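You operate a simulated robot arm through the tools that you are given. There is no shell and no other tool. Be economical: measure what you need, move in short steps, check, and stop when the job is done.

You are at the controls of a simulated robot arm. One attempt, no reset.

JOB
Wax the middle of the green-dot nail brush's back in the clamping jig.
Fine: clamp it first and leave it clamped; use the green pad and the green box; pad back on the black mat, lid shut; the other brush stays unwaxed. Set down upright: green pad. A coat counts when it lies all over at full strength: go over it till it gets no stronger.

Only the result counts: the job must be done as asked and must still hold three seconds after the hand-in. Knocking over, shifting, dropping, spilling or breaking anything else fails it. Lids that push on must go on centred and level and be pressed home; caps that screw on are set level and turned clockwise until they are tight.

ROBOT AND FRAMES
A 7-joint arm with a two-finger parallel gripper, fixed in place. Base frame: the origin is at the foot of the arm, x ahead of it, y to its left, z up; the work surface is at about z = 0. Units: m, degrees, N and s.
With the tool pointing down near the work surface it reaches from about 0.22 to 0.58 m from the base axis. Its first joint turns from -66.0 to 66.0 degrees. Payload 2.5 kg.
The tool frame sits at the grasp point between the pads (the TCP): z along the fingers, y along the line on which they close. The tips reach 0.023 m beyond it. Largest opening 0.094 m; finger width 0.038, thickness 0.01; the body of the gripper, 0.054 by 0.096 m, starts 0.039 m behind the TCP.
Orientation is told as [roll, pitch, yaw] about the base's x, y, z axes, in that order, counted from this pose: with the fingers straight down and closing along the base's y, the tool's x points along the base's -x, its y along +y and its z along -z.

CONTROLS
- The arm moves only by the tool apply_moves. Its argument "commands" is a list of rows, each an object of numbers (a shift or turn left out is 0, a gripper value left out holds the last): "x", "y", "z": the shift along the tool's x, y, z in mm; "wx", "wy", "wz": the turn, a rotation vector about the tool's x, y, z in degrees; "fingers": the opening in per cent of the stroke, from 0 (shut) to 100 (fully open). In form: [{"x": .., "y": .., "z": .., "wx": .., "wy": .., "wz": .., "fingers": ..}, ...]. A call has 1 to 20 rows; each row shifts and turns the commanded pose from where the row before left it, along the tool's axes as they then stand. Each row takes 0.2 s and may step no farther than 0.05 m and 8.6 degrees from the row before; otherwise, or with a gripper value out of range, the whole call is refused. A pose out of reach is approached as far as the arm can. The call stops where the force on the tool passes 50 N (or 10 N more than at its start, if that is more) or the arm is blocked; 0.2 s more then pass. The fingers move at their own pace (about 0.108 m/s each) and stop on an object; they squeeze with about 30 N. The grip force told is the motor's: it shows also when the fingers shut on nothing. Time passes only in rows, and 0.2 s behind the last, so rows that do not move let the fingers close. It gives the time, the measured TCP pose, the force on the tool (base axes), the opening and the grip force at its end, in the units of the frame above (readings bear some noise), with the torque about the TCP (base axes, N m) and any sound that the robot's microphone picked up.
- Cameras (640 x 400 px; columns grow to the right, rows downward): "scene" is fixed at [0.0937, -0.3907, 0.5577]; the picture's right is [0.97, -0.25, 0.00], its down [-0.11, -0.43, -0.90] and it looks along [0.22, 0.87, -0.44] (base axes); focal length 324 px, centre (320, 200). "wrist" rides on the gripper at [0.086, 0.016, -0.075] in the tool frame; the picture's right is [-0.18, 0.98, 0.00], its down [-0.58, -0.11, -0.81] and it looks along [-0.79, -0.15, 0.59] (tool axes); focal length 243 px, centre (320, 200). There is no depth. A picture from a camera that has moved, and an enlarged one, comes with that camera's place and axes in the base frame and with its lens.
- camera(camera): a new picture of that camera. No time passes.
- close_up(camera, box): a new picture of the part [left, top, right, bottom] of that camera's present view, enlarged. No time passes.
- close_job(): hands the job in; it is judged then, once.

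Work in short steps. Places have to be worked out from the pictures, the camera data and where the tool is seen: move nearer, look again, correct. Check each grasp and each placing, and mend what went wrong. You have 120 turns and 76 pictures in all, those below and enlarged ones among them. Open the gripper and draw the arm clear of the work before you hand the job in, unless the task says otherwise; then end with one line.

The tools are called after ">>>" as name(argument=value, ...) on one line, values as JSON. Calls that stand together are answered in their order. apply_moves: Moves the arm, as the interface text tells. Its arguments: {"type":"object","properties":{"commands":{"type":"array","items":{"type":"object","properties":{"x":{"type":"number"},"y":{"type":"number"},"z":{"type":"number"},"wx":{"type":"number"},"wy":{"type":"number"},"wz":{"type":"number"},"fingers":{"type":"number"}}}}},"required":["commands"]} The other tools are called the same way: camera (camera) takes a picture; close_up (camera, box) takes an enlarged picture of a part of a camera's view; close_job () hands the job in.

At the start:

```text
clock: 0.0
tcp_pos: [0.3564, 0.2813, 0.397]
orientation: [-0.1, 0.0, 0.0]
wrist_force: [-0.1, 0.2, -0.8]
moment: [-0.01, 0.0, -0.01]
gripper_width: 0.0939
finger_force: 0.0
```

scene: 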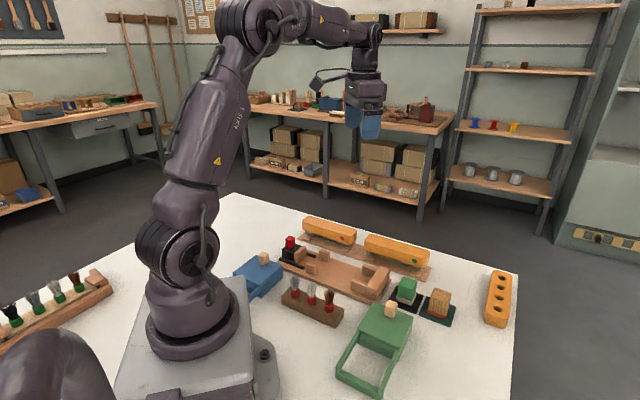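
wrist: 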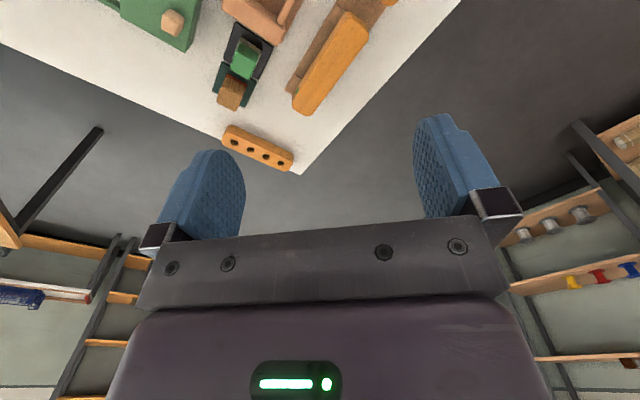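

I start by enlarging the work area to identify the objects.

>>> close_up(camera="scene", box=[220, 200, 380, 300])

>>> close_up(camera="scene", box=[320, 230, 528, 360])

```text
4.00 times, centred on (300, 250) of scene
camera zoom: at [0.0937, -0.3907, 0.5577], right [0.97, -0.25, 0.0], down [-0.11, -0.43, -0.9], along [0.22, 0.87, -0.44], focal length 1296 px, centre (400, 0)
```

zoom: 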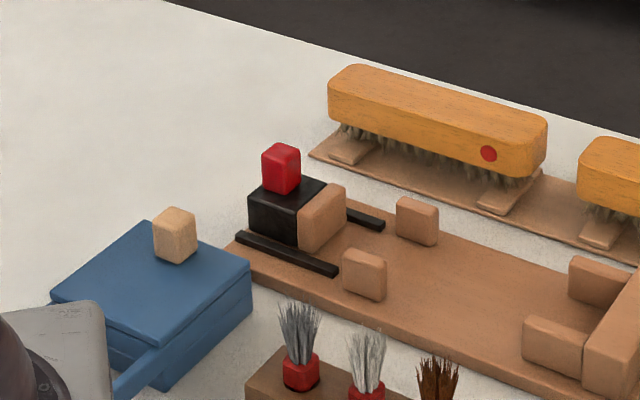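

```text
3.08 times, centred on (424, 295) of scene
camera zoom: at [0.0937, -0.3907, 0.5577], right [0.97, -0.25, 0.0], down [-0.11, -0.43, -0.9], along [0.22, 0.87, -0.44], focal length 997 px, centre (0, -92)
```

zoom: 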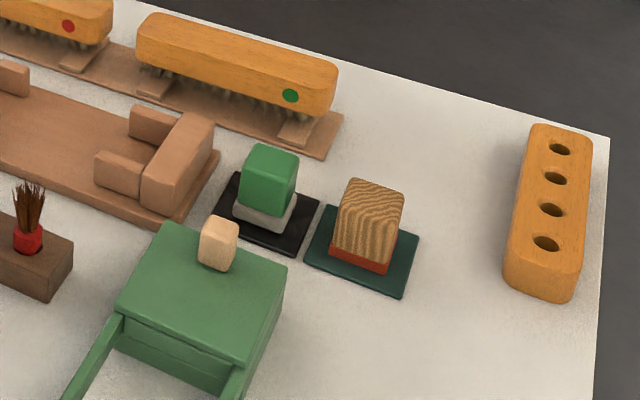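

The green-dot brush sits on the rack to the right, and the jig's slider with the red knob is at its left end. I'm moving the tool back so the wrist camera can see the work area from above.

>>> apply_moves(commands=[{"x": 40, "y": -30}, {"x": 40, "y": -30}, {"x": 30, "y": -20, "z": -20}, {"wy": 8}, {"wy": 8}, {}])

>>> camera(camera="wrist")

```text
clock: 1.4
tcp_pos: [0.2479, 0.2008, 0.4165]
orientation: [0.0, 16.2, 0.0]
wrist_force: [-0.8, 0.0, 0.3]
moment: [0.01, 0.03, 0.03]
gripper_width: 0.0936
finger_force: 0.0
```

```text
71 pictures are left
camera wrist: at [0.1853, 0.216, 0.5125], right [0.18, 0.98, -0.05], down [0.78, -0.11, 0.61], along [0.6, -0.15, -0.79], focal length 243 px, centre (320, 200)
```

wrist: 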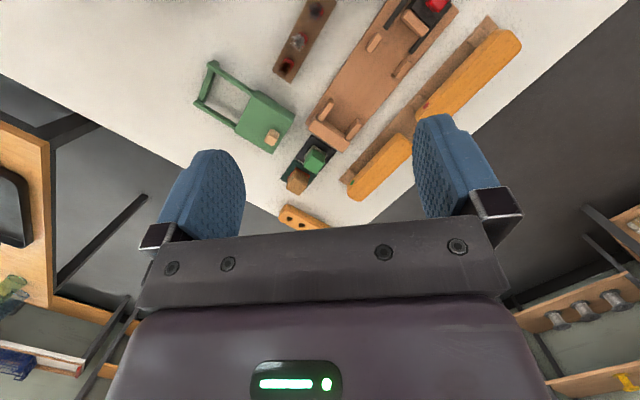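

A close-up of this view should let me measure positions.

>>> close_up(camera="wrist", box=[190, 0, 510, 200])

>>> close_up(camera="wrist", box=[180, 50, 436, 210])

```text
2.00 times, centred on (350, 100) of wrist
camera zoom: at [0.1853, 0.216, 0.5125], right [0.18, 0.98, -0.05], down [0.78, -0.11, 0.61], along [0.6, -0.15, -0.79], focal length 485 px, centre (260, 400)
```

zoom: 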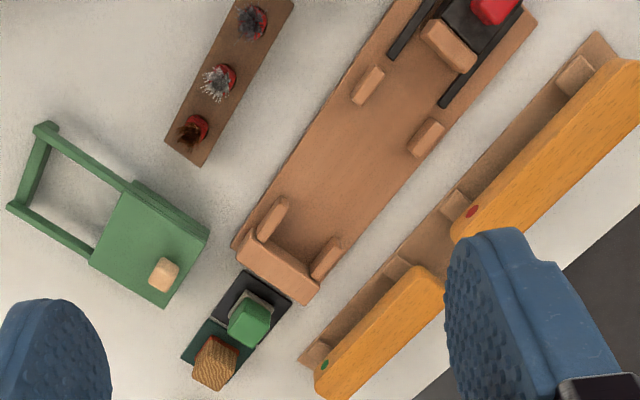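

```text
2.50 times, centred on (308, 130) of wrist
camera zoom: at [0.1853, 0.216, 0.5125], right [0.18, 0.98, -0.05], down [0.78, -0.11, 0.61], along [0.6, -0.15, -0.79], focal length 606 px, centre (350, 375)
```

zoom: 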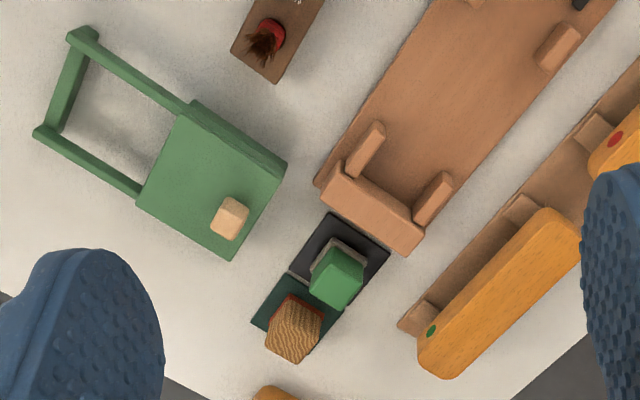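

Rough positions: green brush centre about (0.46, 0.27) with its axis at -45° and top near z 0.06. The jig axis is parallel, with the fixed jaw near (0.378, 0.174) and the slider near (0.222, 0.332). I turn to yaw -45° and go above the brush.

>>> apply_moves(commands=[{"wy": -8.1}, {"wy": -8.1}, {"wz": 7.5}, {"wz": 7.5}, {"wz": 7.5}, {"wz": 7.5}, {"wz": 7.5}, {"wz": 7.5}, {"x": -17, "y": 33, "z": 30}, {"x": -17, "y": 33, "z": 30}, {"x": -17, "y": 33, "z": 30}, {"x": -17, "y": 33, "z": 30}, {"x": -16, "y": 33, "z": 30}, {"x": -16, "y": 33, "z": 30}, {"z": 40}, {}])

>>> camera(camera="wrist")

>>> close_up(camera="scene", box=[240, 170, 496, 330])

```text
clock: 4.8
tcp_pos: [0.4597, 0.2725, 0.1962]
orientation: [0.2, -0.2, -44.8]
wrist_force: [-1.0, 0.5, 0.3]
moment: [0.02, -0.02, 0.03]
gripper_width: 0.0941
finger_force: 0.1
```

```text
68 pictures are left
camera wrist: at [0.41, 0.3438, 0.2723], right [0.82, 0.57, 0.0], down [0.33, -0.49, 0.81], along [0.46, -0.67, -0.59], focal length 243 px, centre (320, 200)
```

wrist: 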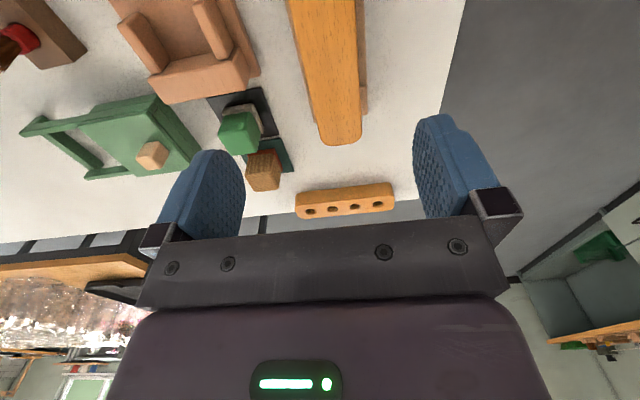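

```text
2.50 times, centred on (368, 250) of scene
camera zoom: at [0.0937, -0.3907, 0.5577], right [0.97, -0.25, 0.0], down [-0.11, -0.43, -0.9], along [0.22, 0.87, -0.44], focal length 810 px, centre (200, 75)
```

zoom: 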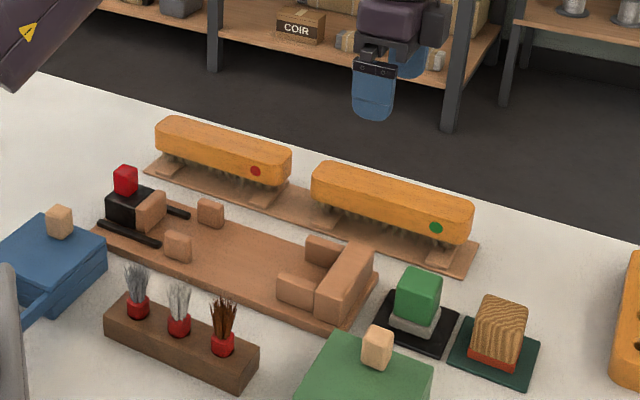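

The brush centre comes out at about (0.472, 0.266) with a width near 0.047, so I correct my position and go down to grasp.

>>> apply_moves(commands=[{"x": -13.5, "y": 5}, {"z": 35}, {"z": 35}, {"z": 35}, {}])

>>> camera(camera="wrist")

>>> close_up(camera="scene", box=[300, 200, 460, 300])

```text
clock: 6.0
tcp_pos: [0.471, 0.2653, 0.0927]
orientation: [0.2, 0.0, -45.0]
wrist_force: [0.6, 0.7, -0.3]
moment: [0.01, 0.04, 0.01]
gripper_width: 0.0938
finger_force: 0.1
```

```text
66 pictures are left
camera wrist: at [0.422, 0.3364, 0.1665], right [0.82, 0.57, 0.0], down [0.33, -0.49, 0.81], along [0.46, -0.66, -0.59], focal length 243 px, centre (320, 200)
```

wrist: 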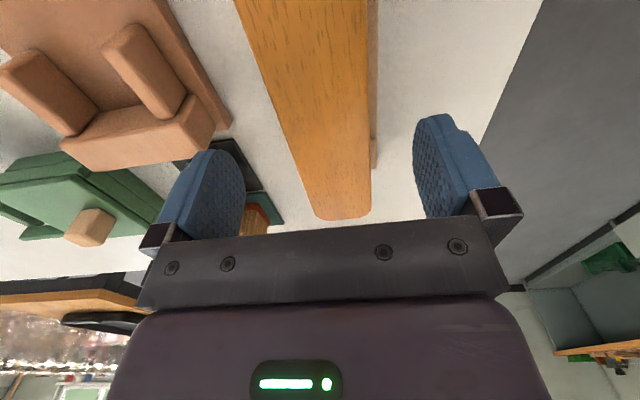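

```text
4.00 times, centred on (380, 250) of scene
camera zoom: at [0.0937, -0.3907, 0.5577], right [0.97, -0.25, 0.0], down [-0.11, -0.43, -0.9], along [0.22, 0.87, -0.44], focal length 1296 px, centre (80, 0)
```

zoom: 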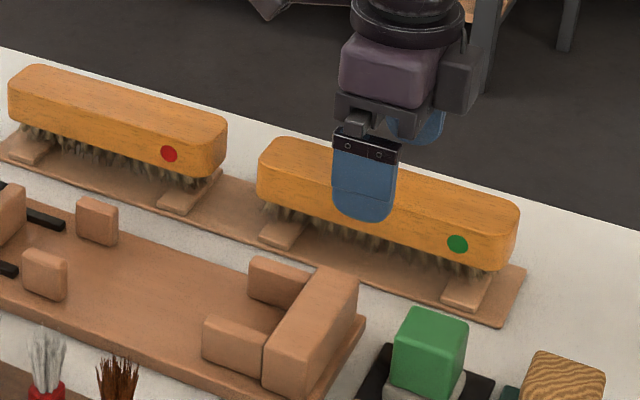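

The alignment is within about 2 mm. I descend to z≈0.05 and close.

>>> apply_moves(commands=[{"z": 22, "y": 1}, {"z": 21}, {}, {"fingers": 0}, {}, {}, {}])

>>> close_up(camera="scene", box=[300, 200, 460, 300])

```text
clock: 7.6
tcp_pos: [0.472, 0.2654, 0.0496]
orientation: [0.1, 0.0, -45.0]
wrist_force: [0.5, -0.3, 0.6]
moment: [-0.09, -0.11, 0.06]
gripper_width: 0.0456
finger_force: 29.8
```

```text
4.00 times, centred on (380, 250) of scene
camera zoom: at [0.0937, -0.3907, 0.5577], right [0.97, -0.25, 0.0], down [-0.11, -0.43, -0.9], along [0.22, 0.87, -0.44], focal length 1296 px, centre (80, 0)
```

zoom: 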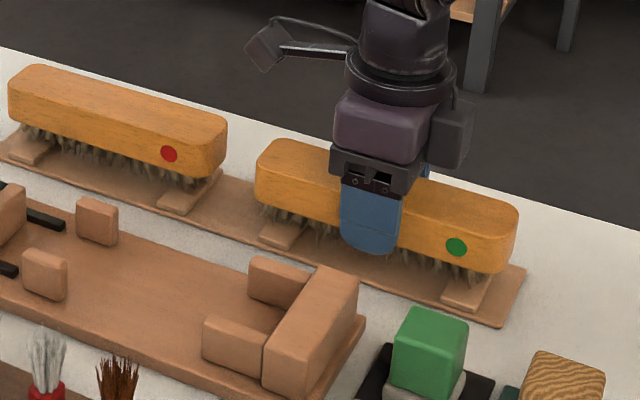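

The brush is held at 45.6 mm. I lift it and carry it over the jig.

>>> apply_moves(commands=[{"z": -20}, {"z": -30}, {"z": -40}, {"y": -30, "x": 25}, {"y": -30, "x": 25}, {"y": -30, "x": 25}, {"y": -30, "x": 25}, {"y": -9, "x": 8}, {}])

>>> camera(camera="wrist")

>>> close_up(camera="scene", box=[240, 190, 432, 310])

```text
clock: 9.6
tcp_pos: [0.3048, 0.2492, 0.1385]
orientation: [0.0, -0.1, -45.0]
wrist_force: [0.2, 0.1, -0.1]
moment: [0.02, -0.01, -0.02]
gripper_width: 0.0
finger_force: 30.0
```

```text
63 pictures are left
camera wrist: at [0.254, 0.3209, 0.214], right [0.83, 0.56, 0.0], down [0.33, -0.49, 0.81], along [0.46, -0.67, -0.59], focal length 243 px, centre (320, 200)
```

wrist: 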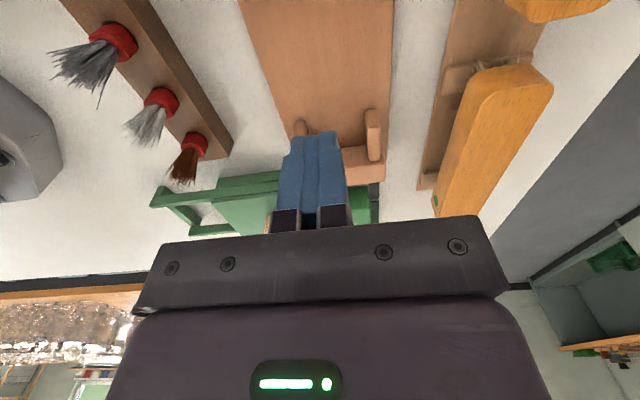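

```text
3.33 times, centred on (336, 250) of scene
camera zoom: at [0.0937, -0.3907, 0.5577], right [0.97, -0.25, 0.0], down [-0.11, -0.43, -0.9], along [0.22, 0.87, -0.44], focal length 1080 px, centre (267, 33)
```

zoom: 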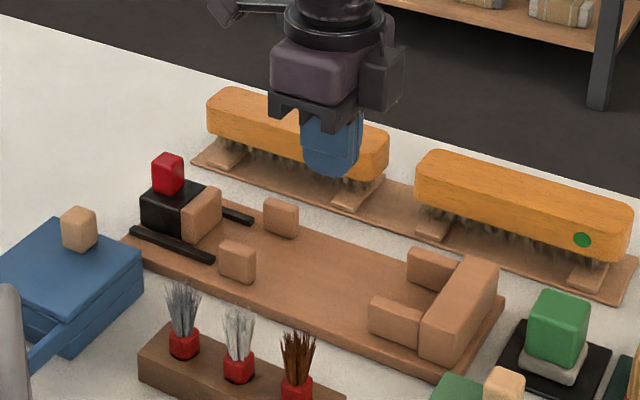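

The brush slipped out and is still on the rack, apparently undisturbed. I open, go back above it and check before regrasping.

>>> apply_moves(commands=[{"fingers": 100, "z": -10}, {"y": 30, "x": -25}, {"y": 30, "x": -25}, {"y": 30, "x": -25}, {"y": 30, "x": -25}, {"y": 10, "x": -8}, {"z": 25}, {"z": 20}, {}])

>>> camera(camera="wrist")

>>> close_up(camera="scene", box=[300, 200, 460, 300])

```text
clock: 11.6
tcp_pos: [0.4728, 0.266, 0.1047]
orientation: [0.1, -0.1, -44.9]
wrist_force: [0.2, 0.7, -0.1]
moment: [0.03, -0.02, 0.03]
gripper_width: 0.094
finger_force: 0.0
```

```text
61 pictures are left
camera wrist: at [0.4228, 0.3386, 0.1799], right [0.82, 0.57, 0.0], down [0.33, -0.49, 0.81], along [0.46, -0.66, -0.59], focal length 243 px, centre (320, 200)
```

wrist: 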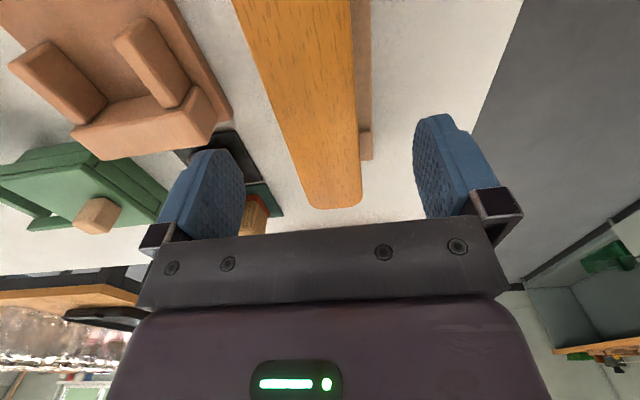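

```text
4.00 times, centred on (380, 250) of scene
camera zoom: at [0.0937, -0.3907, 0.5577], right [0.97, -0.25, 0.0], down [-0.11, -0.43, -0.9], along [0.22, 0.87, -0.44], focal length 1296 px, centre (80, 0)
```

zoom: 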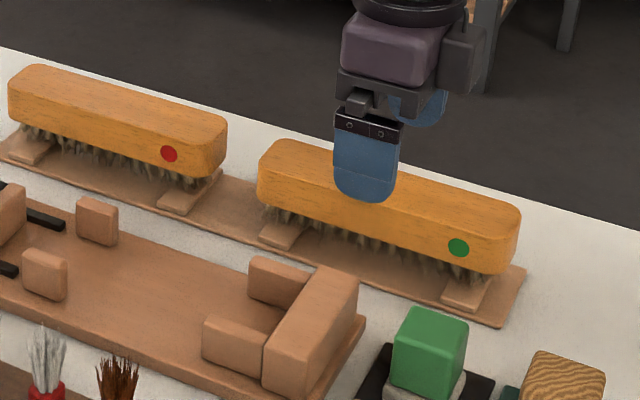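

The brush sits practically where it was. I regrasp and lift slowly while watching the force, since the fast lift probably slipped.

>>> apply_moves(commands=[{"z": 25, "y": -1}, {"z": 20, "y": -1}, {"z": 11}, {}, {"fingers": 0}, {}, {}, {}, {"z": -2}, {"z": -2}, {"z": -3}, {"z": -3}, {}])

>>> close_up(camera="scene", box=[300, 200, 460, 300])

```text
clock: 14.4
tcp_pos: [0.4721, 0.2642, 0.0584]
orientation: [0.1, -0.1, -45.1]
wrist_force: [-0.1, 0.3, -1.7]
moment: [-0.01, 0.01, 0.02]
gripper_width: 0.0457
finger_force: 30.1
```

```text
4.00 times, centred on (380, 250) of scene
camera zoom: at [0.0937, -0.3907, 0.5577], right [0.97, -0.25, 0.0], down [-0.11, -0.43, -0.9], along [0.22, 0.87, -0.44], focal length 1296 px, centre (80, 0)
```

zoom: 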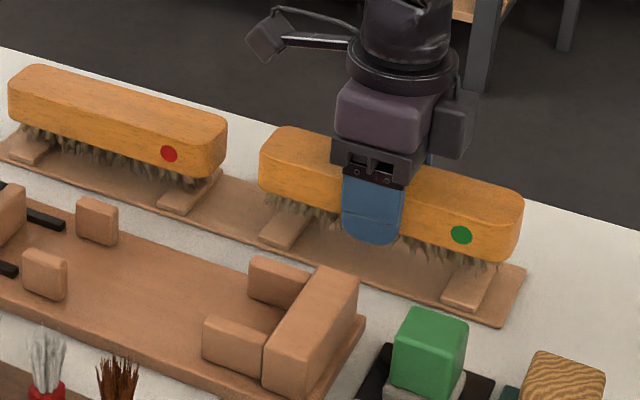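

The brush is lifting this time and weighs only about 1.7 N. I keep raising it gently.

>>> apply_moves(commands=[{"z": -4}, {"z": -5}, {"z": -6}, {"z": -7}, {"z": -7}, {"z": -7}, {"z": -7}, {"z": -7}, {"z": -7}, {"z": -5}, {"z": -3}, {}])

>>> close_up(camera="scene", box=[300, 180, 460, 280])

```text
clock: 17.0
tcp_pos: [0.4716, 0.2655, 0.1235]
orientation: [0.1, -0.1, -45.0]
wrist_force: [1.1, -0.7, -2.0]
moment: [0.02, -0.03, 0.03]
gripper_width: 0.0459
finger_force: 29.8
```

```text
4.00 times, centred on (380, 230) of scene
camera zoom: at [0.0937, -0.3907, 0.5577], right [0.97, -0.25, 0.0], down [-0.11, -0.43, -0.9], along [0.22, 0.87, -0.44], focal length 1296 px, centre (80, 80)
```

zoom: 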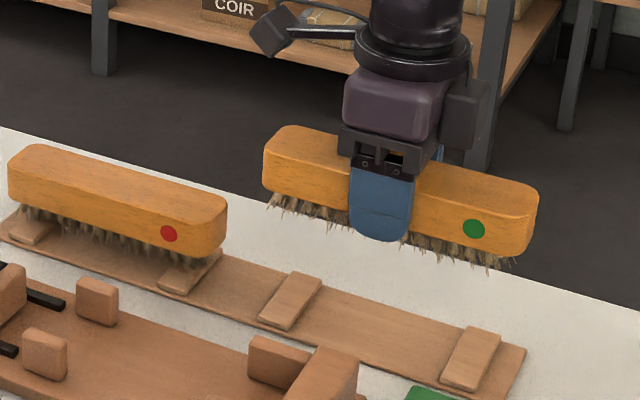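

The lift is secure, so I carry the brush slowly over the jig.

>>> apply_moves(commands=[{"y": -5, "x": 4}, {"y": -9, "x": 8}, {"y": -10, "x": 9}, {"y": -10, "x": 9}, {"y": -10, "x": 9}, {"y": -10, "x": 9}, {"y": -10, "x": 9}, {"y": -10, "x": 9}, {"y": -10, "x": 9}, {"y": -10, "x": 9}, {"y": -10, "x": 9}, {"y": -10, "x": 9}, {"y": -8, "x": 5}, {"y": -5, "x": 3}, {"y": -2, "x": 0}, {}])

>>> camera(camera="wrist")

>>> close_up(camera="scene", box=[240, 190, 432, 310])

```text
clock: 20.4
tcp_pos: [0.3032, 0.2504, 0.1229]
orientation: [0.1, 0.0, -45.0]
wrist_force: [-0.4, -0.5, -2.4]
moment: [-0.02, 0.03, 0.02]
gripper_width: 0.0461
finger_force: 30.2
```

```text
57 pictures are left
camera wrist: at [0.2528, 0.3225, 0.1979], right [0.82, 0.57, 0.0], down [0.33, -0.49, 0.81], along [0.46, -0.67, -0.59], focal length 243 px, centre (320, 200)
```

wrist: 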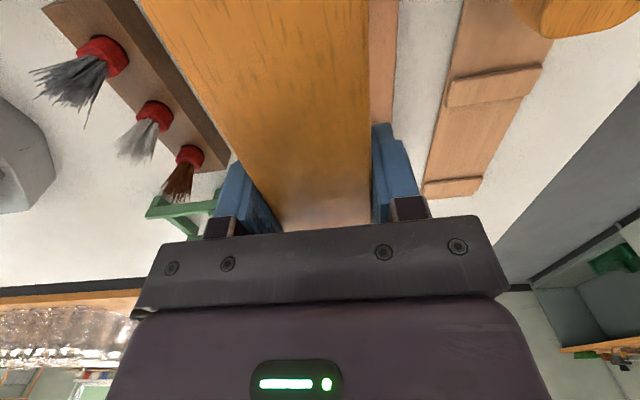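

```text
3.33 times, centred on (336, 250) of scene
camera zoom: at [0.0937, -0.3907, 0.5577], right [0.97, -0.25, 0.0], down [-0.11, -0.43, -0.9], along [0.22, 0.87, -0.44], focal length 1080 px, centre (267, 33)
```

zoom: 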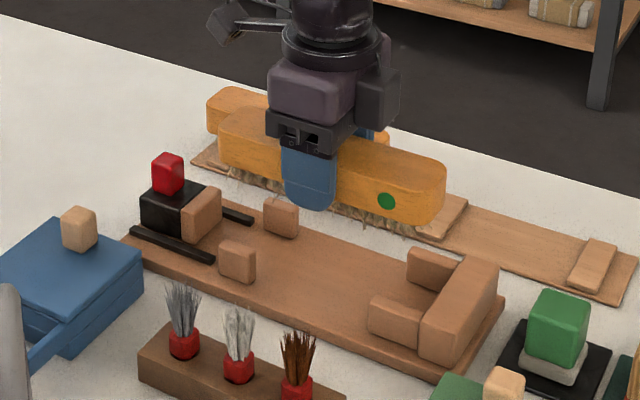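

By combining both views I put the jig centreline at about the TCP's lateral position, and the centre of the free span about 8 mm further back from the fixed jaw. I shift, lower partway and look.

>>> apply_moves(commands=[{"x": 4, "y": 1}, {"x": 4}, {"z": 6}, {"z": 8}, {"z": 8}, {"z": 8}, {"z": 5}, {}])

>>> close_up(camera="scene", box=[256, 200, 416, 300])

>>> camera(camera="wrist")

```text
clock: 22.2
tcp_pos: [0.2979, 0.2566, 0.0885]
orientation: [0.2, 0.0, -45.0]
wrist_force: [-0.4, -0.4, -1.9]
moment: [-0.02, 0.03, -0.02]
gripper_width: 0.0458
finger_force: 30.0
```

```text
4.00 times, centred on (336, 250) of scene
camera zoom: at [0.0937, -0.3907, 0.5577], right [0.97, -0.25, 0.0], down [-0.11, -0.43, -0.9], along [0.22, 0.87, -0.44], focal length 1296 px, centre (256, 0)
```

zoom: 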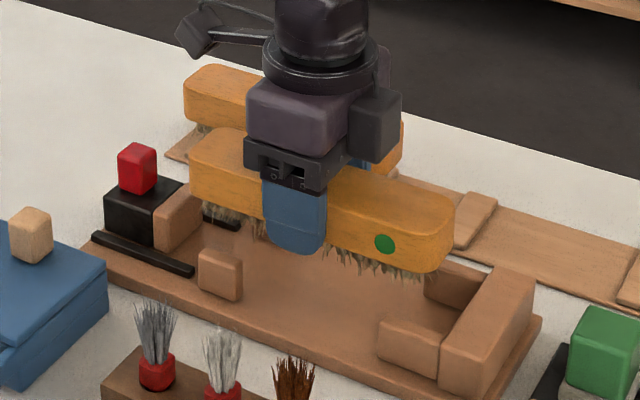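

```text
54 pictures are left
camera wrist: at [0.2477, 0.3296, 0.1631], right [0.82, 0.57, 0.0], down [0.33, -0.49, 0.81], along [0.46, -0.67, -0.59], focal length 243 px, centre (320, 200)
```

wrist: 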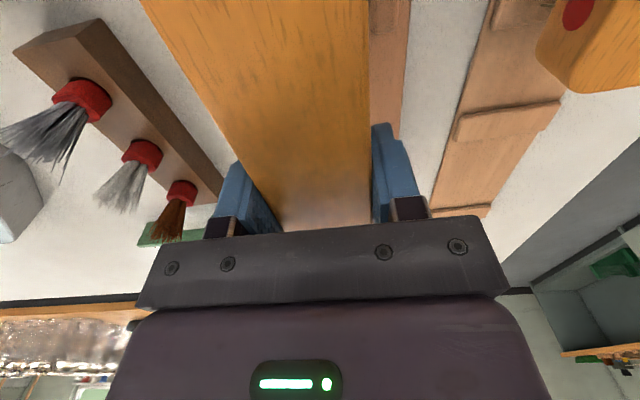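

The brush is lined up above the channel. I lower it in small steps and watch for contact.

>>> apply_moves(commands=[{"z": 6}, {"z": 6}, {"z": 6}, {"z": 5}, {"z": 3}, {}])

>>> close_up(camera="scene", box=[256, 200, 416, 300])

```text
clock: 23.6
tcp_pos: [0.2979, 0.2559, 0.0625]
orientation: [0.3, -0.1, -45.0]
wrist_force: [-0.1, 0.3, -2.3]
moment: [0.0, 0.01, 0.01]
gripper_width: 0.0459
finger_force: 30.4
```

```text
4.00 times, centred on (336, 250) of scene
camera zoom: at [0.0937, -0.3907, 0.5577], right [0.97, -0.25, 0.0], down [-0.11, -0.43, -0.9], along [0.22, 0.87, -0.44], focal length 1296 px, centre (256, 0)
```

zoom: 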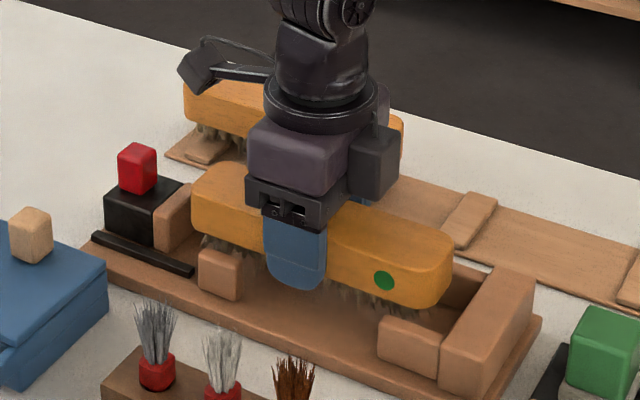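

It is clearly going between the guides, so I continue down to contact.

>>> apply_moves(commands=[{"z": 3}, {"z": 3}, {"z": 3}, {"z": 2}, {"z": 2}, {}])

>>> close_up(camera="scene", box=[256, 200, 416, 300])

```text
clock: 25.0
tcp_pos: [0.299, 0.2566, 0.0497]
orientation: [0.3, -0.1, -45.0]
wrist_force: [-7.9, -6.8, 31.4]
moment: [-0.36, 0.27, -0.17]
gripper_width: 0.0458
finger_force: 29.8
```

```text
4.00 times, centred on (336, 250) of scene
camera zoom: at [0.0936, -0.3908, 0.5577], right [0.97, -0.25, 0.0], down [-0.11, -0.43, -0.9], along [0.22, 0.87, -0.44], focal length 1296 px, centre (256, 0)
```

zoom: 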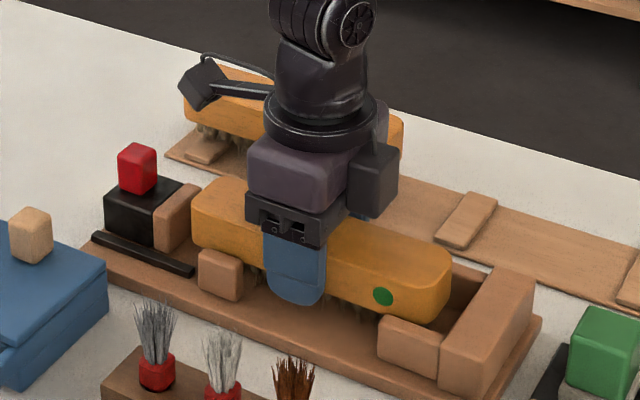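

There's contact at z≈0.05, with some sideways force toward the base side. I ease up 2 mm, shift 2 mm that way and press again lightly to confirm it's seated.

>>> apply_moves(commands=[{"z": -3}, {"y": -2}, {}, {"z": 1}, {"z": 1}, {"z": 0.5}, {}])

```text
clock: 26.6
tcp_pos: [0.2966, 0.2548, 0.0489]
orientation: [0.1, 0.0, -45.0]
wrist_force: [-0.4, -1.7, 3.5]
moment: [0.21, 0.33, 0.08]
gripper_width: 0.0458
finger_force: 29.7
```

>>> apply_moves(commands=[{"z": 1}, {"z": 1}, {}])

>>> close_up(camera="scene", box=[256, 200, 416, 300])

```text
clock: 27.4
tcp_pos: [0.2967, 0.2569, 0.0477]
orientation: [0.2, -0.3, -45.0]
wrist_force: [-4.6, -7.8, 31.1]
moment: [-0.31, 0.32, 0.02]
gripper_width: 0.046
finger_force: 30.5
```

```text
4.00 times, centred on (336, 250) of scene
camera zoom: at [0.0936, -0.3908, 0.5576], right [0.97, -0.25, 0.0], down [-0.11, -0.43, -0.9], along [0.22, 0.87, -0.44], focal length 1296 px, centre (256, 0)
```

zoom: 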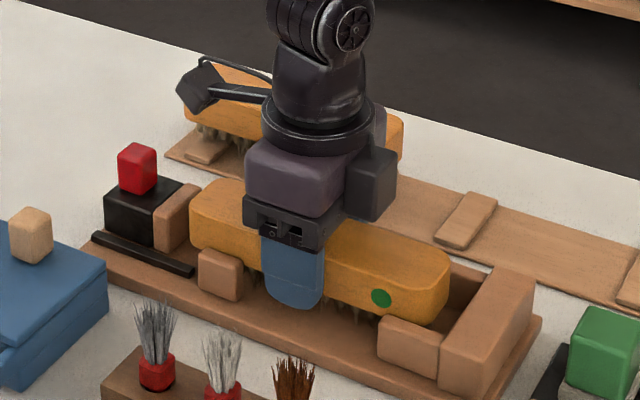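

It's seated. I relax, release and rise, then look at the slider.

>>> apply_moves(commands=[{"z": -1.5}, {}, {"fingers": 75}, {}, {}, {"z": -20}, {"z": -30}, {"z": -40}, {"z": -40, "x": 40}, {"z": -20, "x": 40}, {}])

>>> camera(camera="wrist")

>>> close_up(camera="scene", box=[240, 190, 400, 290])

```text
refused: row 9 steps farther than a row can; nothing moved
```

```text
50 pictures are left
camera wrist: at [0.2466, 0.3278, 0.1228], right [0.83, 0.56, 0.0], down [0.33, -0.49, 0.81], along [0.46, -0.67, -0.59], focal length 243 px, centre (320, 200)
```

wrist: 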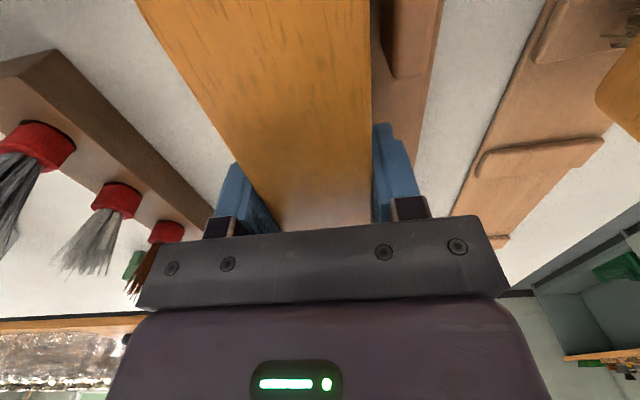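

```text
4.00 times, centred on (320, 240) of scene
camera zoom: at [0.0936, -0.3908, 0.5576], right [0.97, -0.25, 0.0], down [-0.11, -0.43, -0.9], along [0.22, 0.87, -0.44], focal length 1296 px, centre (320, 40)
```

zoom: 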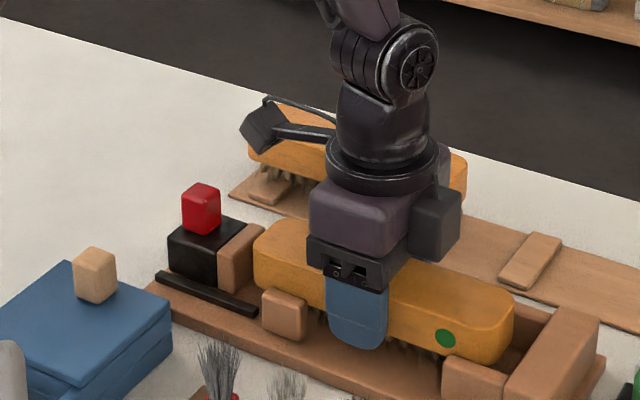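

That call was refused because one row stepped too far, so nothing moved. I redo it with smaller steps.

>>> apply_moves(commands=[{"z": -1.5}, {}, {"fingers": 75}, {}, {}, {"z": -20}, {"z": -30}, {"z": -40}, {"z": -30, "x": 35}, {"z": -30, "x": 35}, {"x": 30}, {}])

>>> camera(camera="wrist")

>>> close_up(camera="scene", box=[240, 190, 400, 290])

```text
clock: 30.0
tcp_pos: [0.2247, 0.3256, 0.1997]
orientation: [0.1, -0.1, -44.9]
wrist_force: [0.3, -0.2, -0.5]
moment: [-0.01, 0.0, -0.01]
gripper_width: 0.0708
finger_force: 0.2
```

```text
48 pictures are left
camera wrist: at [0.1751, 0.3985, 0.2743], right [0.83, 0.56, 0.0], down [0.33, -0.49, 0.81], along [0.46, -0.67, -0.59], focal length 243 px, centre (320, 200)
```

wrist: 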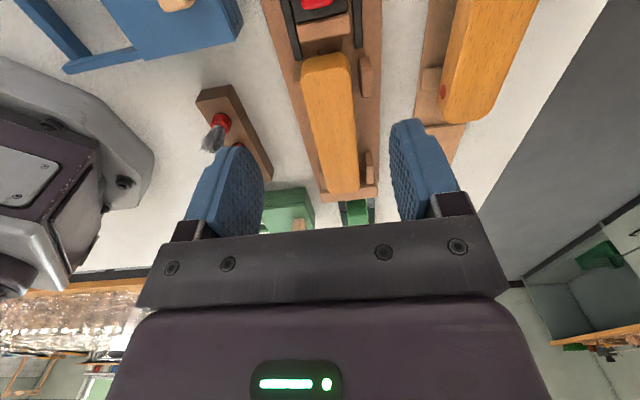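

```text
4.00 times, centred on (320, 240) of scene
camera zoom: at [0.0937, -0.3907, 0.5577], right [0.97, -0.25, 0.0], down [-0.11, -0.43, -0.9], along [0.22, 0.87, -0.44], focal length 1296 px, centre (320, 40)
```

zoom: 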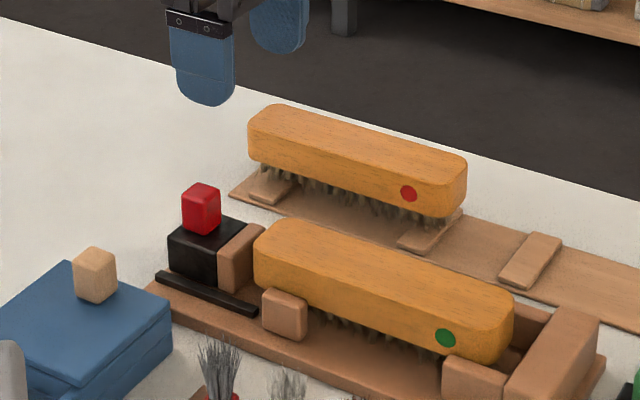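

The brush lies well between the guides. The red knob is at about (0.200, 0.352), z≈0.06, so I approach above it.

>>> apply_moves(commands=[{"x": 18, "y": 2}, {"x": 18}, {"z": 40}, {"z": 40}, {}])

>>> close_up(camera="scene", box=[240, 190, 400, 290])

```text
clock: 31.2
tcp_pos: [0.2032, 0.355, 0.1158]
orientation: [0.2, -0.1, -45.0]
wrist_force: [-0.3, 0.0, -0.2]
moment: [-0.01, -0.04, 0.03]
gripper_width: 0.0704
finger_force: 0.0
```

```text
4.00 times, centred on (320, 240) of scene
camera zoom: at [0.0937, -0.3907, 0.5577], right [0.97, -0.25, 0.0], down [-0.11, -0.43, -0.9], along [0.22, 0.87, -0.44], focal length 1296 px, centre (320, 40)
```

zoom: 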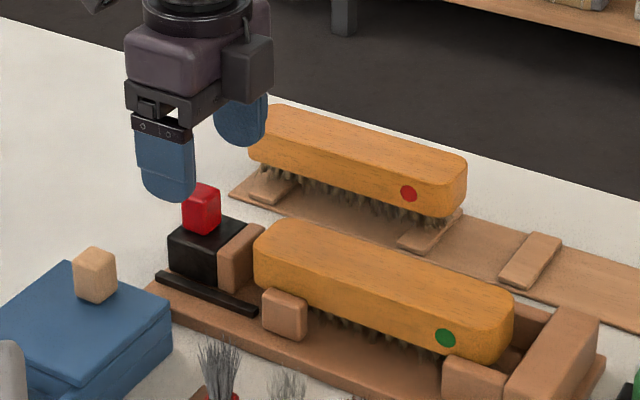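

The fingers straddle the knob. I descend and close on it.

>>> apply_moves(commands=[{"z": 20, "x": 1}, {"z": 17}, {}, {"fingers": 0}, {}, {}, {}])

>>> close_up(camera="scene", box=[240, 190, 400, 290])

```text
clock: 32.8
tcp_pos: [0.2013, 0.3554, 0.08]
orientation: [0.3, -0.1, -45.0]
wrist_force: [11.3, 12.2, -15.2]
moment: [0.25, 0.21, -0.01]
gripper_width: 0.0217
finger_force: 44.9
```

```text
4.00 times, centred on (320, 240) of scene
camera zoom: at [0.0937, -0.3906, 0.5577], right [0.97, -0.25, 0.0], down [-0.11, -0.43, -0.9], along [0.22, 0.87, -0.44], focal length 1296 px, centre (320, 40)
```

zoom: 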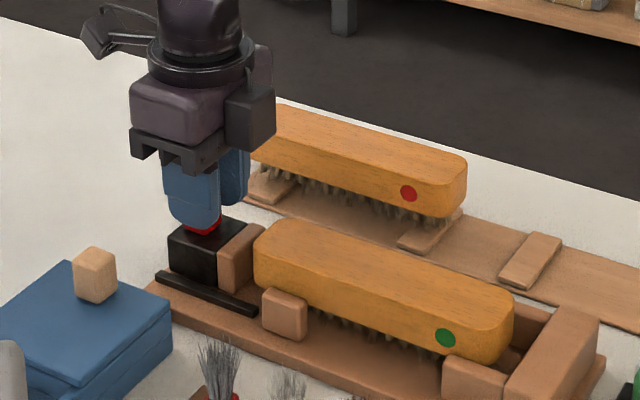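

The knob is gripped with a slight sideways load. I ease +p by 2 mm and push the slider toward the fixed jaw in small steps.

>>> apply_moves(commands=[{"y": 2}, {"x": -2}, {"x": -2}, {"x": -2}, {"x": -2}, {}])

```text
clock: 34.2
tcp_pos: [0.209, 0.3497, 0.0795]
orientation: [0.2, -0.2, -44.9]
wrist_force: [11.4, 12.6, -25.8]
moment: [0.48, 0.32, 0.04]
gripper_width: 0.0217
finger_force: 45.5
```

It is sliding, though with a downward pull on the tool. I lower a little to relieve that and keep pushing.

>>> apply_moves(commands=[{"z": 2, "y": 1}, {"x": -2}, {"x": -2}, {"x": -2}, {"x": -2}, {}])

>>> close_up(camera="scene", box=[240, 190, 400, 290])

```text
clock: 35.6
tcp_pos: [0.2139, 0.3439, 0.0803]
orientation: [0.0, -0.2, -45.0]
wrist_force: [-15.9, -11.8, 37.8]
moment: [0.07, 0.57, 0.08]
gripper_width: 0.0217
finger_force: 44.4
```

```text
4.00 times, centred on (320, 240) of scene
camera zoom: at [0.0936, -0.3908, 0.5576], right [0.97, -0.25, 0.0], down [-0.11, -0.43, -0.9], along [0.22, 0.87, -0.44], focal length 1296 px, centre (320, 40)
```

zoom: 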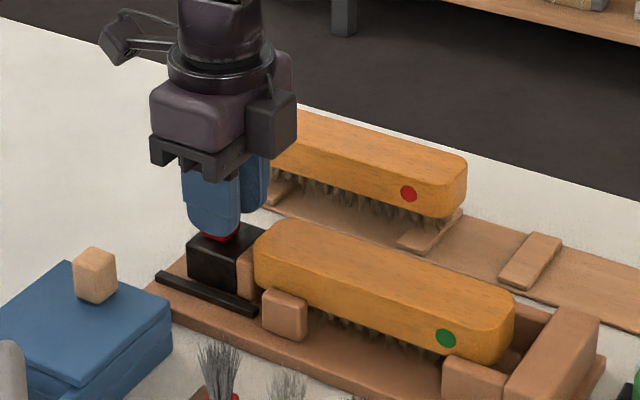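

The slider has reached the brush end. I centre the load and push the brush on toward the fixed jaw.

>>> apply_moves(commands=[{"z": -1.2, "y": -1}, {"x": -2}, {"x": -2}, {"x": -2}, {}])

```text
clock: 36.8
tcp_pos: [0.2194, 0.3393, 0.0806]
orientation: [0.2, -0.1, -44.9]
wrist_force: [6.2, 9.7, -22.5]
moment: [0.7, 0.69, 0.07]
gripper_width: 0.0219
finger_force: 45.8
```

>>> apply_moves(commands=[{"z": 0.5}, {"x": -2}, {"x": -2}, {"x": -2}, {"x": -2}, {}])

>>> close_up(camera="scene", box=[240, 190, 400, 290])

```text
clock: 38.2
tcp_pos: [0.2229, 0.3364, 0.082]
orientation: [0.3, 0.0, -44.8]
wrist_force: [-3.0, 34.1, -26.9]
moment: [0.19, 0.42, -0.6]
gripper_width: 0.0216
finger_force: 45.0
```

```text
4.00 times, centred on (320, 240) of scene
camera zoom: at [0.0938, -0.3906, 0.5577], right [0.97, -0.25, 0.0], down [-0.11, -0.43, -0.9], along [0.22, 0.87, -0.44], focal length 1296 px, centre (320, 40)
```

zoom: 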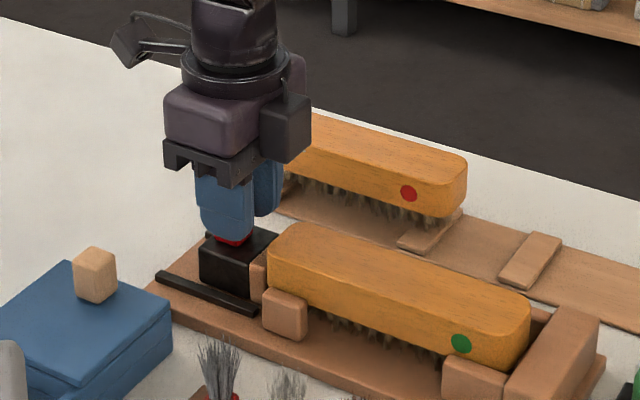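

The brush has moved to near the fixed jaw and resistance is rising. I push slightly more.

>>> apply_moves(commands=[{"x": -1, "z": 0.3}, {"x": -1}, {}])

>>> close_up(camera="scene", box=[320, 240, 416, 300])

```text
clock: 39.0
tcp_pos: [0.2222, 0.3359, 0.0802]
orientation: [0.4, 0.3, -44.7]
wrist_force: [-12.5, 36.5, -7.7]
moment: [0.22, 0.45, -0.57]
gripper_width: 0.0215
finger_force: 44.9
```

```text
6.67 times, centred on (368, 270) of scene
camera zoom: at [0.0937, -0.3907, 0.5577], right [0.97, -0.25, 0.0], down [-0.11, -0.43, -0.9], along [0.22, 0.87, -0.44], focal length 2159 px, centre (0, -267)
```

zoom: 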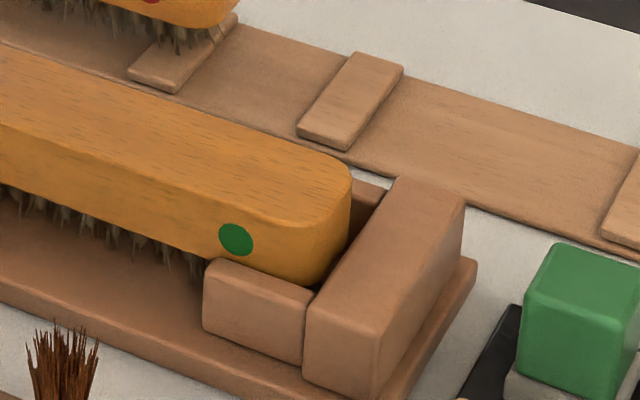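

The brush end is against the fixed jaw and the slider no longer advances. One more firm push, then I release and check that the slider holds.

>>> apply_moves(commands=[{"x": -1}, {}, {}])

>>> apply_moves(commands=[{"fingers": 50}, {}, {}, {"z": -20}, {"z": -40}, {"z": -40}, {}])

>>> close_up(camera="scene", box=[240, 190, 400, 290])

>>> camera(camera="wrist")

```text
clock: 39.8
tcp_pos: [0.2222, 0.3353, 0.0814]
orientation: [0.4, 0.3, -44.7]
wrist_force: [-14.0, 36.4, -2.3]
moment: [0.37, 0.59, -0.66]
gripper_width: 0.0214
finger_force: 45.2
```

```text
clock: 41.4
tcp_pos: [0.224, 0.3318, 0.1823]
orientation: [0.1, -0.3, -44.9]
wrist_force: [-0.1, 0.8, 0.5]
moment: [-0.04, -0.01, 0.01]
gripper_width: 0.047
finger_force: 0.0
```

```text
4.00 times, centred on (320, 240) of scene
camera zoom: at [0.0937, -0.3907, 0.5577], right [0.97, -0.25, 0.0], down [-0.11, -0.43, -0.9], along [0.22, 0.87, -0.44], focal length 1296 px, centre (320, 40)
```

zoom: 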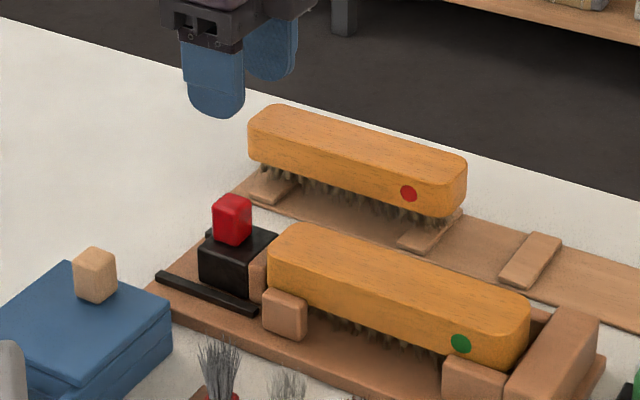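

```text
40 pictures are left
camera wrist: at [0.1751, 0.4038, 0.2568], right [0.82, 0.57, 0.0], down [0.33, -0.49, 0.81], along [0.46, -0.67, -0.59], focal length 243 px, centre (320, 200)
```

wrist: 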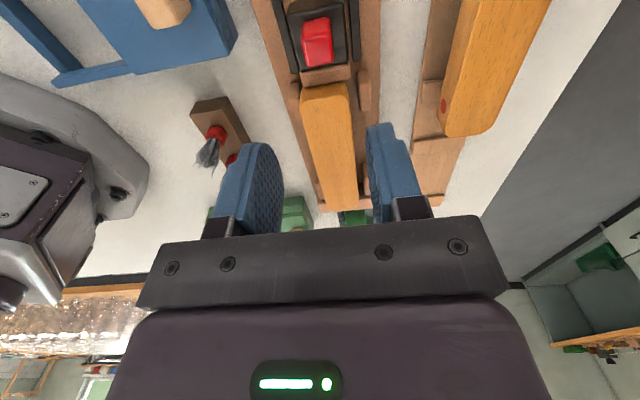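

The clamp holds. Now for the green box: its knob is at roughly (0.355, 0.06), and what look like rails extend toward the base corner. I move above it and look.

>>> apply_moves(commands=[{"x": -40, "y": -14}, {"x": -40, "y": -14}, {"x": -40, "y": -14}, {"x": -40, "y": -14}, {"x": -40, "y": -14}, {"x": -40, "y": -14}, {"x": -30, "y": -14}, {}])

>>> camera(camera="wrist")

>>> close_up(camera="scene", box=[320, 260, 480, 360])

```text
clock: 43.2
tcp_pos: [0.3464, 0.0723, 0.1811]
orientation: [0.1, -0.1, -45.1]
wrist_force: [-0.1, -0.2, -0.1]
moment: [0.01, 0.01, 0.02]
gripper_width: 0.0471
finger_force: 0.1
```

```text
39 pictures are left
camera wrist: at [0.2961, 0.1445, 0.2561], right [0.82, 0.57, 0.0], down [0.33, -0.49, 0.81], along [0.46, -0.67, -0.59], focal length 243 px, centre (320, 200)
```

wrist: 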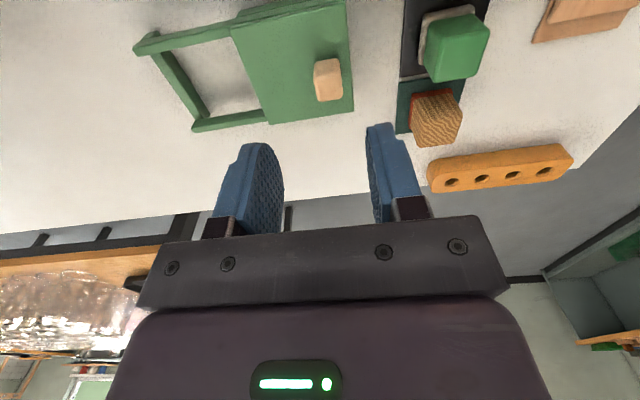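

```text
4.00 times, centred on (400, 310) of scene
camera zoom: at [0.0937, -0.3907, 0.5577], right [0.97, -0.25, 0.0], down [-0.11, -0.43, -0.9], along [0.22, 0.87, -0.44], focal length 1296 px, centre (0, -240)
```

zoom: 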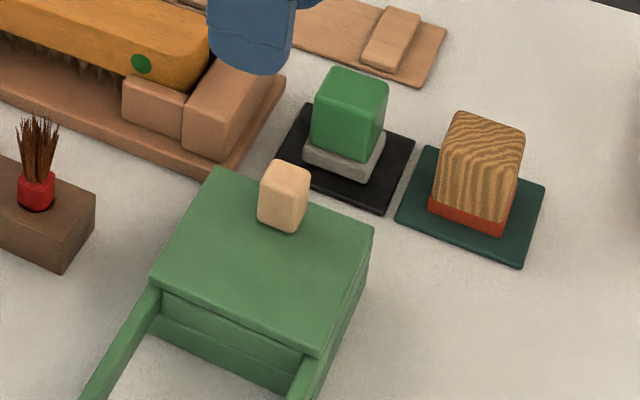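

The knob resolves to (0.359, 0.063) with its top near z 0.075 and the lid near 0.05. I descend and grip it.

>>> apply_moves(commands=[{"x": -15.5, "y": 2.5}, {"z": 40}, {"z": 40}, {"z": 23}, {}, {"fingers": 0}, {}, {}, {}])

>>> close_up(camera="scene", box=[320, 260, 480, 360])

```text
clock: 45.2
tcp_pos: [0.3604, 0.0627, 0.0774]
orientation: [0.1, -0.1, -45.0]
wrist_force: [1.8, -2.1, -9.0]
moment: [-0.07, 0.02, 0.05]
gripper_width: 0.0211
finger_force: 44.7
```

```text
4.00 times, centred on (400, 310) of scene
camera zoom: at [0.0937, -0.3907, 0.5577], right [0.97, -0.25, 0.0], down [-0.11, -0.43, -0.9], along [0.22, 0.87, -0.44], focal length 1296 px, centre (0, -240)
```

zoom: 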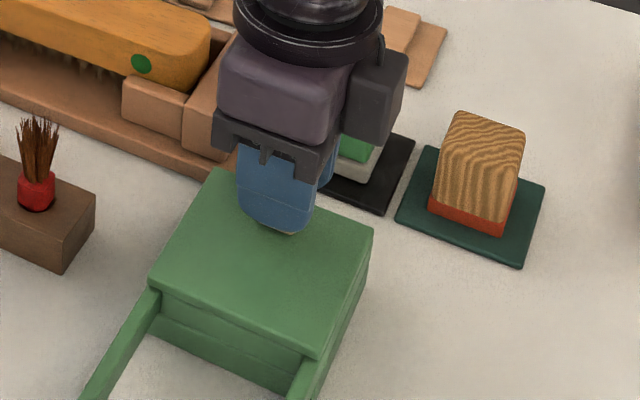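

The knob is gripped at 21 mm. I try sliding the lid gently toward the rails.

>>> apply_moves(commands=[{"y": -2}, {"y": -3}, {"y": -3}, {"y": -3}, {}])

>>> close_up(camera="scene", box=[320, 260, 480, 360])

```text
clock: 46.4
tcp_pos: [0.3525, 0.0569, 0.0777]
orientation: [0.2, -0.2, -45.0]
wrist_force: [2.3, -2.1, 0.3]
moment: [-0.16, 0.14, 0.0]
gripper_width: 0.0212
finger_force: 45.0
```

```text
4.00 times, centred on (400, 310) of scene
camera zoom: at [0.0937, -0.3907, 0.5577], right [0.97, -0.25, 0.0], down [-0.11, -0.43, -0.9], along [0.22, 0.87, -0.44], focal length 1296 px, centre (0, -240)
```

zoom: 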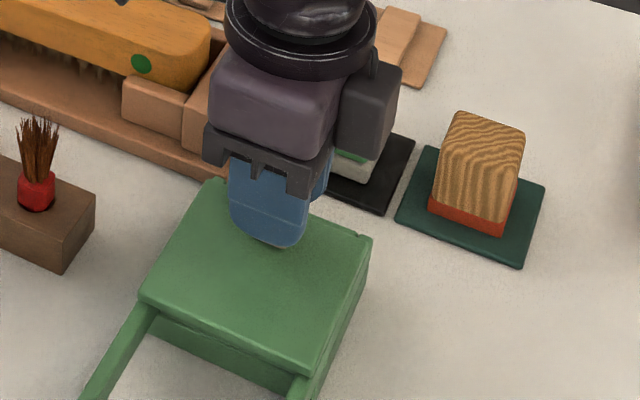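

It slides freely with little force. I continue to open it fully.

>>> apply_moves(commands=[{"y": -6}, {"y": -7}, {"y": -7}, {"y": -7}, {"y": -7}, {"y": -7}, {"y": -7}, {"y": -6}, {"y": -5}, {}])

>>> camera(camera="scene")

```text
clock: 48.6
tcp_pos: [0.3098, 0.0125, 0.0778]
orientation: [0.1, 0.1, -44.9]
wrist_force: [-4.5, 4.4, 14.6]
moment: [0.46, 0.7, 0.16]
gripper_width: 0.0215
finger_force: 45.3
```

```text
35 pictures are left
```

scene: 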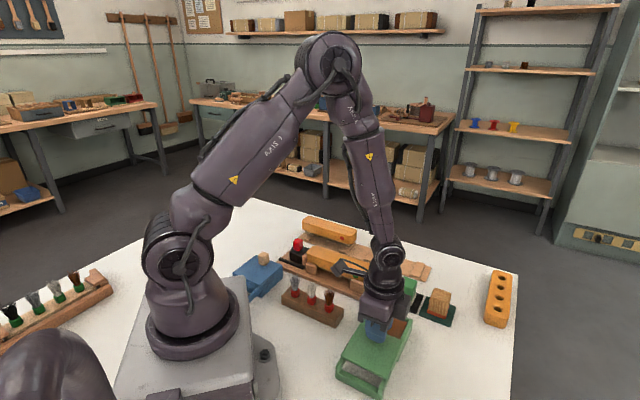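

The lid is open by about 71 mm and the wax is showing. I release, rise straight up and look inside.

>>> apply_moves(commands=[{"fingers": 50}, {}, {"z": -20}, {"z": -40}, {"z": -40}, {"z": -15, "x": 40}, {}])

>>> camera(camera="wrist")

>>> close_up(camera="scene", box=[320, 270, 480, 370])

```text
clock: 50.2
tcp_pos: [0.2821, 0.0413, 0.1907]
orientation: [0.1, -0.1, -45.0]
wrist_force: [0.6, -0.3, 0.1]
moment: [-0.04, 0.02, -0.02]
gripper_width: 0.0469
finger_force: 0.0
```

```text
34 pictures are left
camera wrist: at [0.2317, 0.1121, 0.2655], right [0.83, 0.56, 0.0], down [0.33, -0.49, 0.81], along [0.46, -0.67, -0.59], focal length 243 px, centre (320, 200)
```

wrist: 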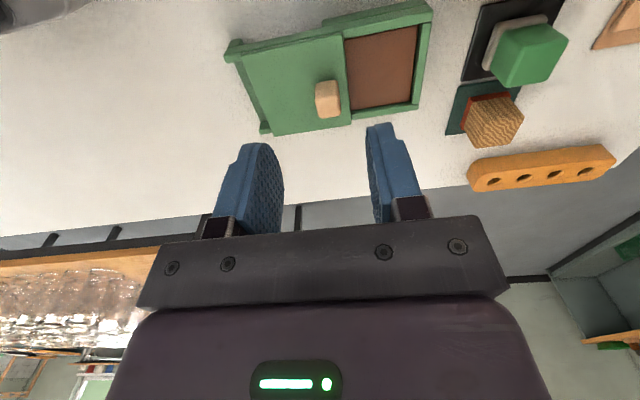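

```text
4.00 times, centred on (400, 320) of scene
camera zoom: at [0.0937, -0.3907, 0.5577], right [0.97, -0.25, 0.0], down [-0.11, -0.43, -0.9], along [0.22, 0.87, -0.44], focal length 1296 px, centre (0, -280)
```

zoom: 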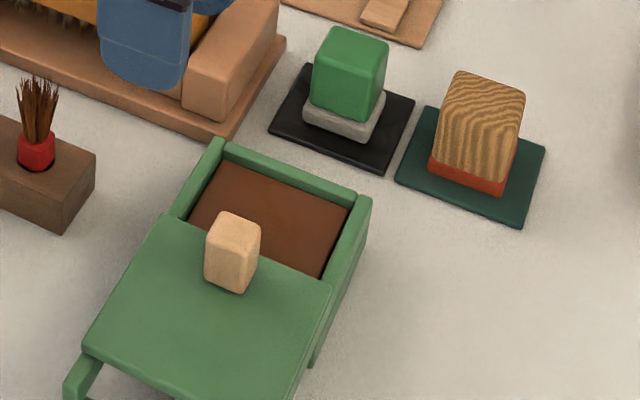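

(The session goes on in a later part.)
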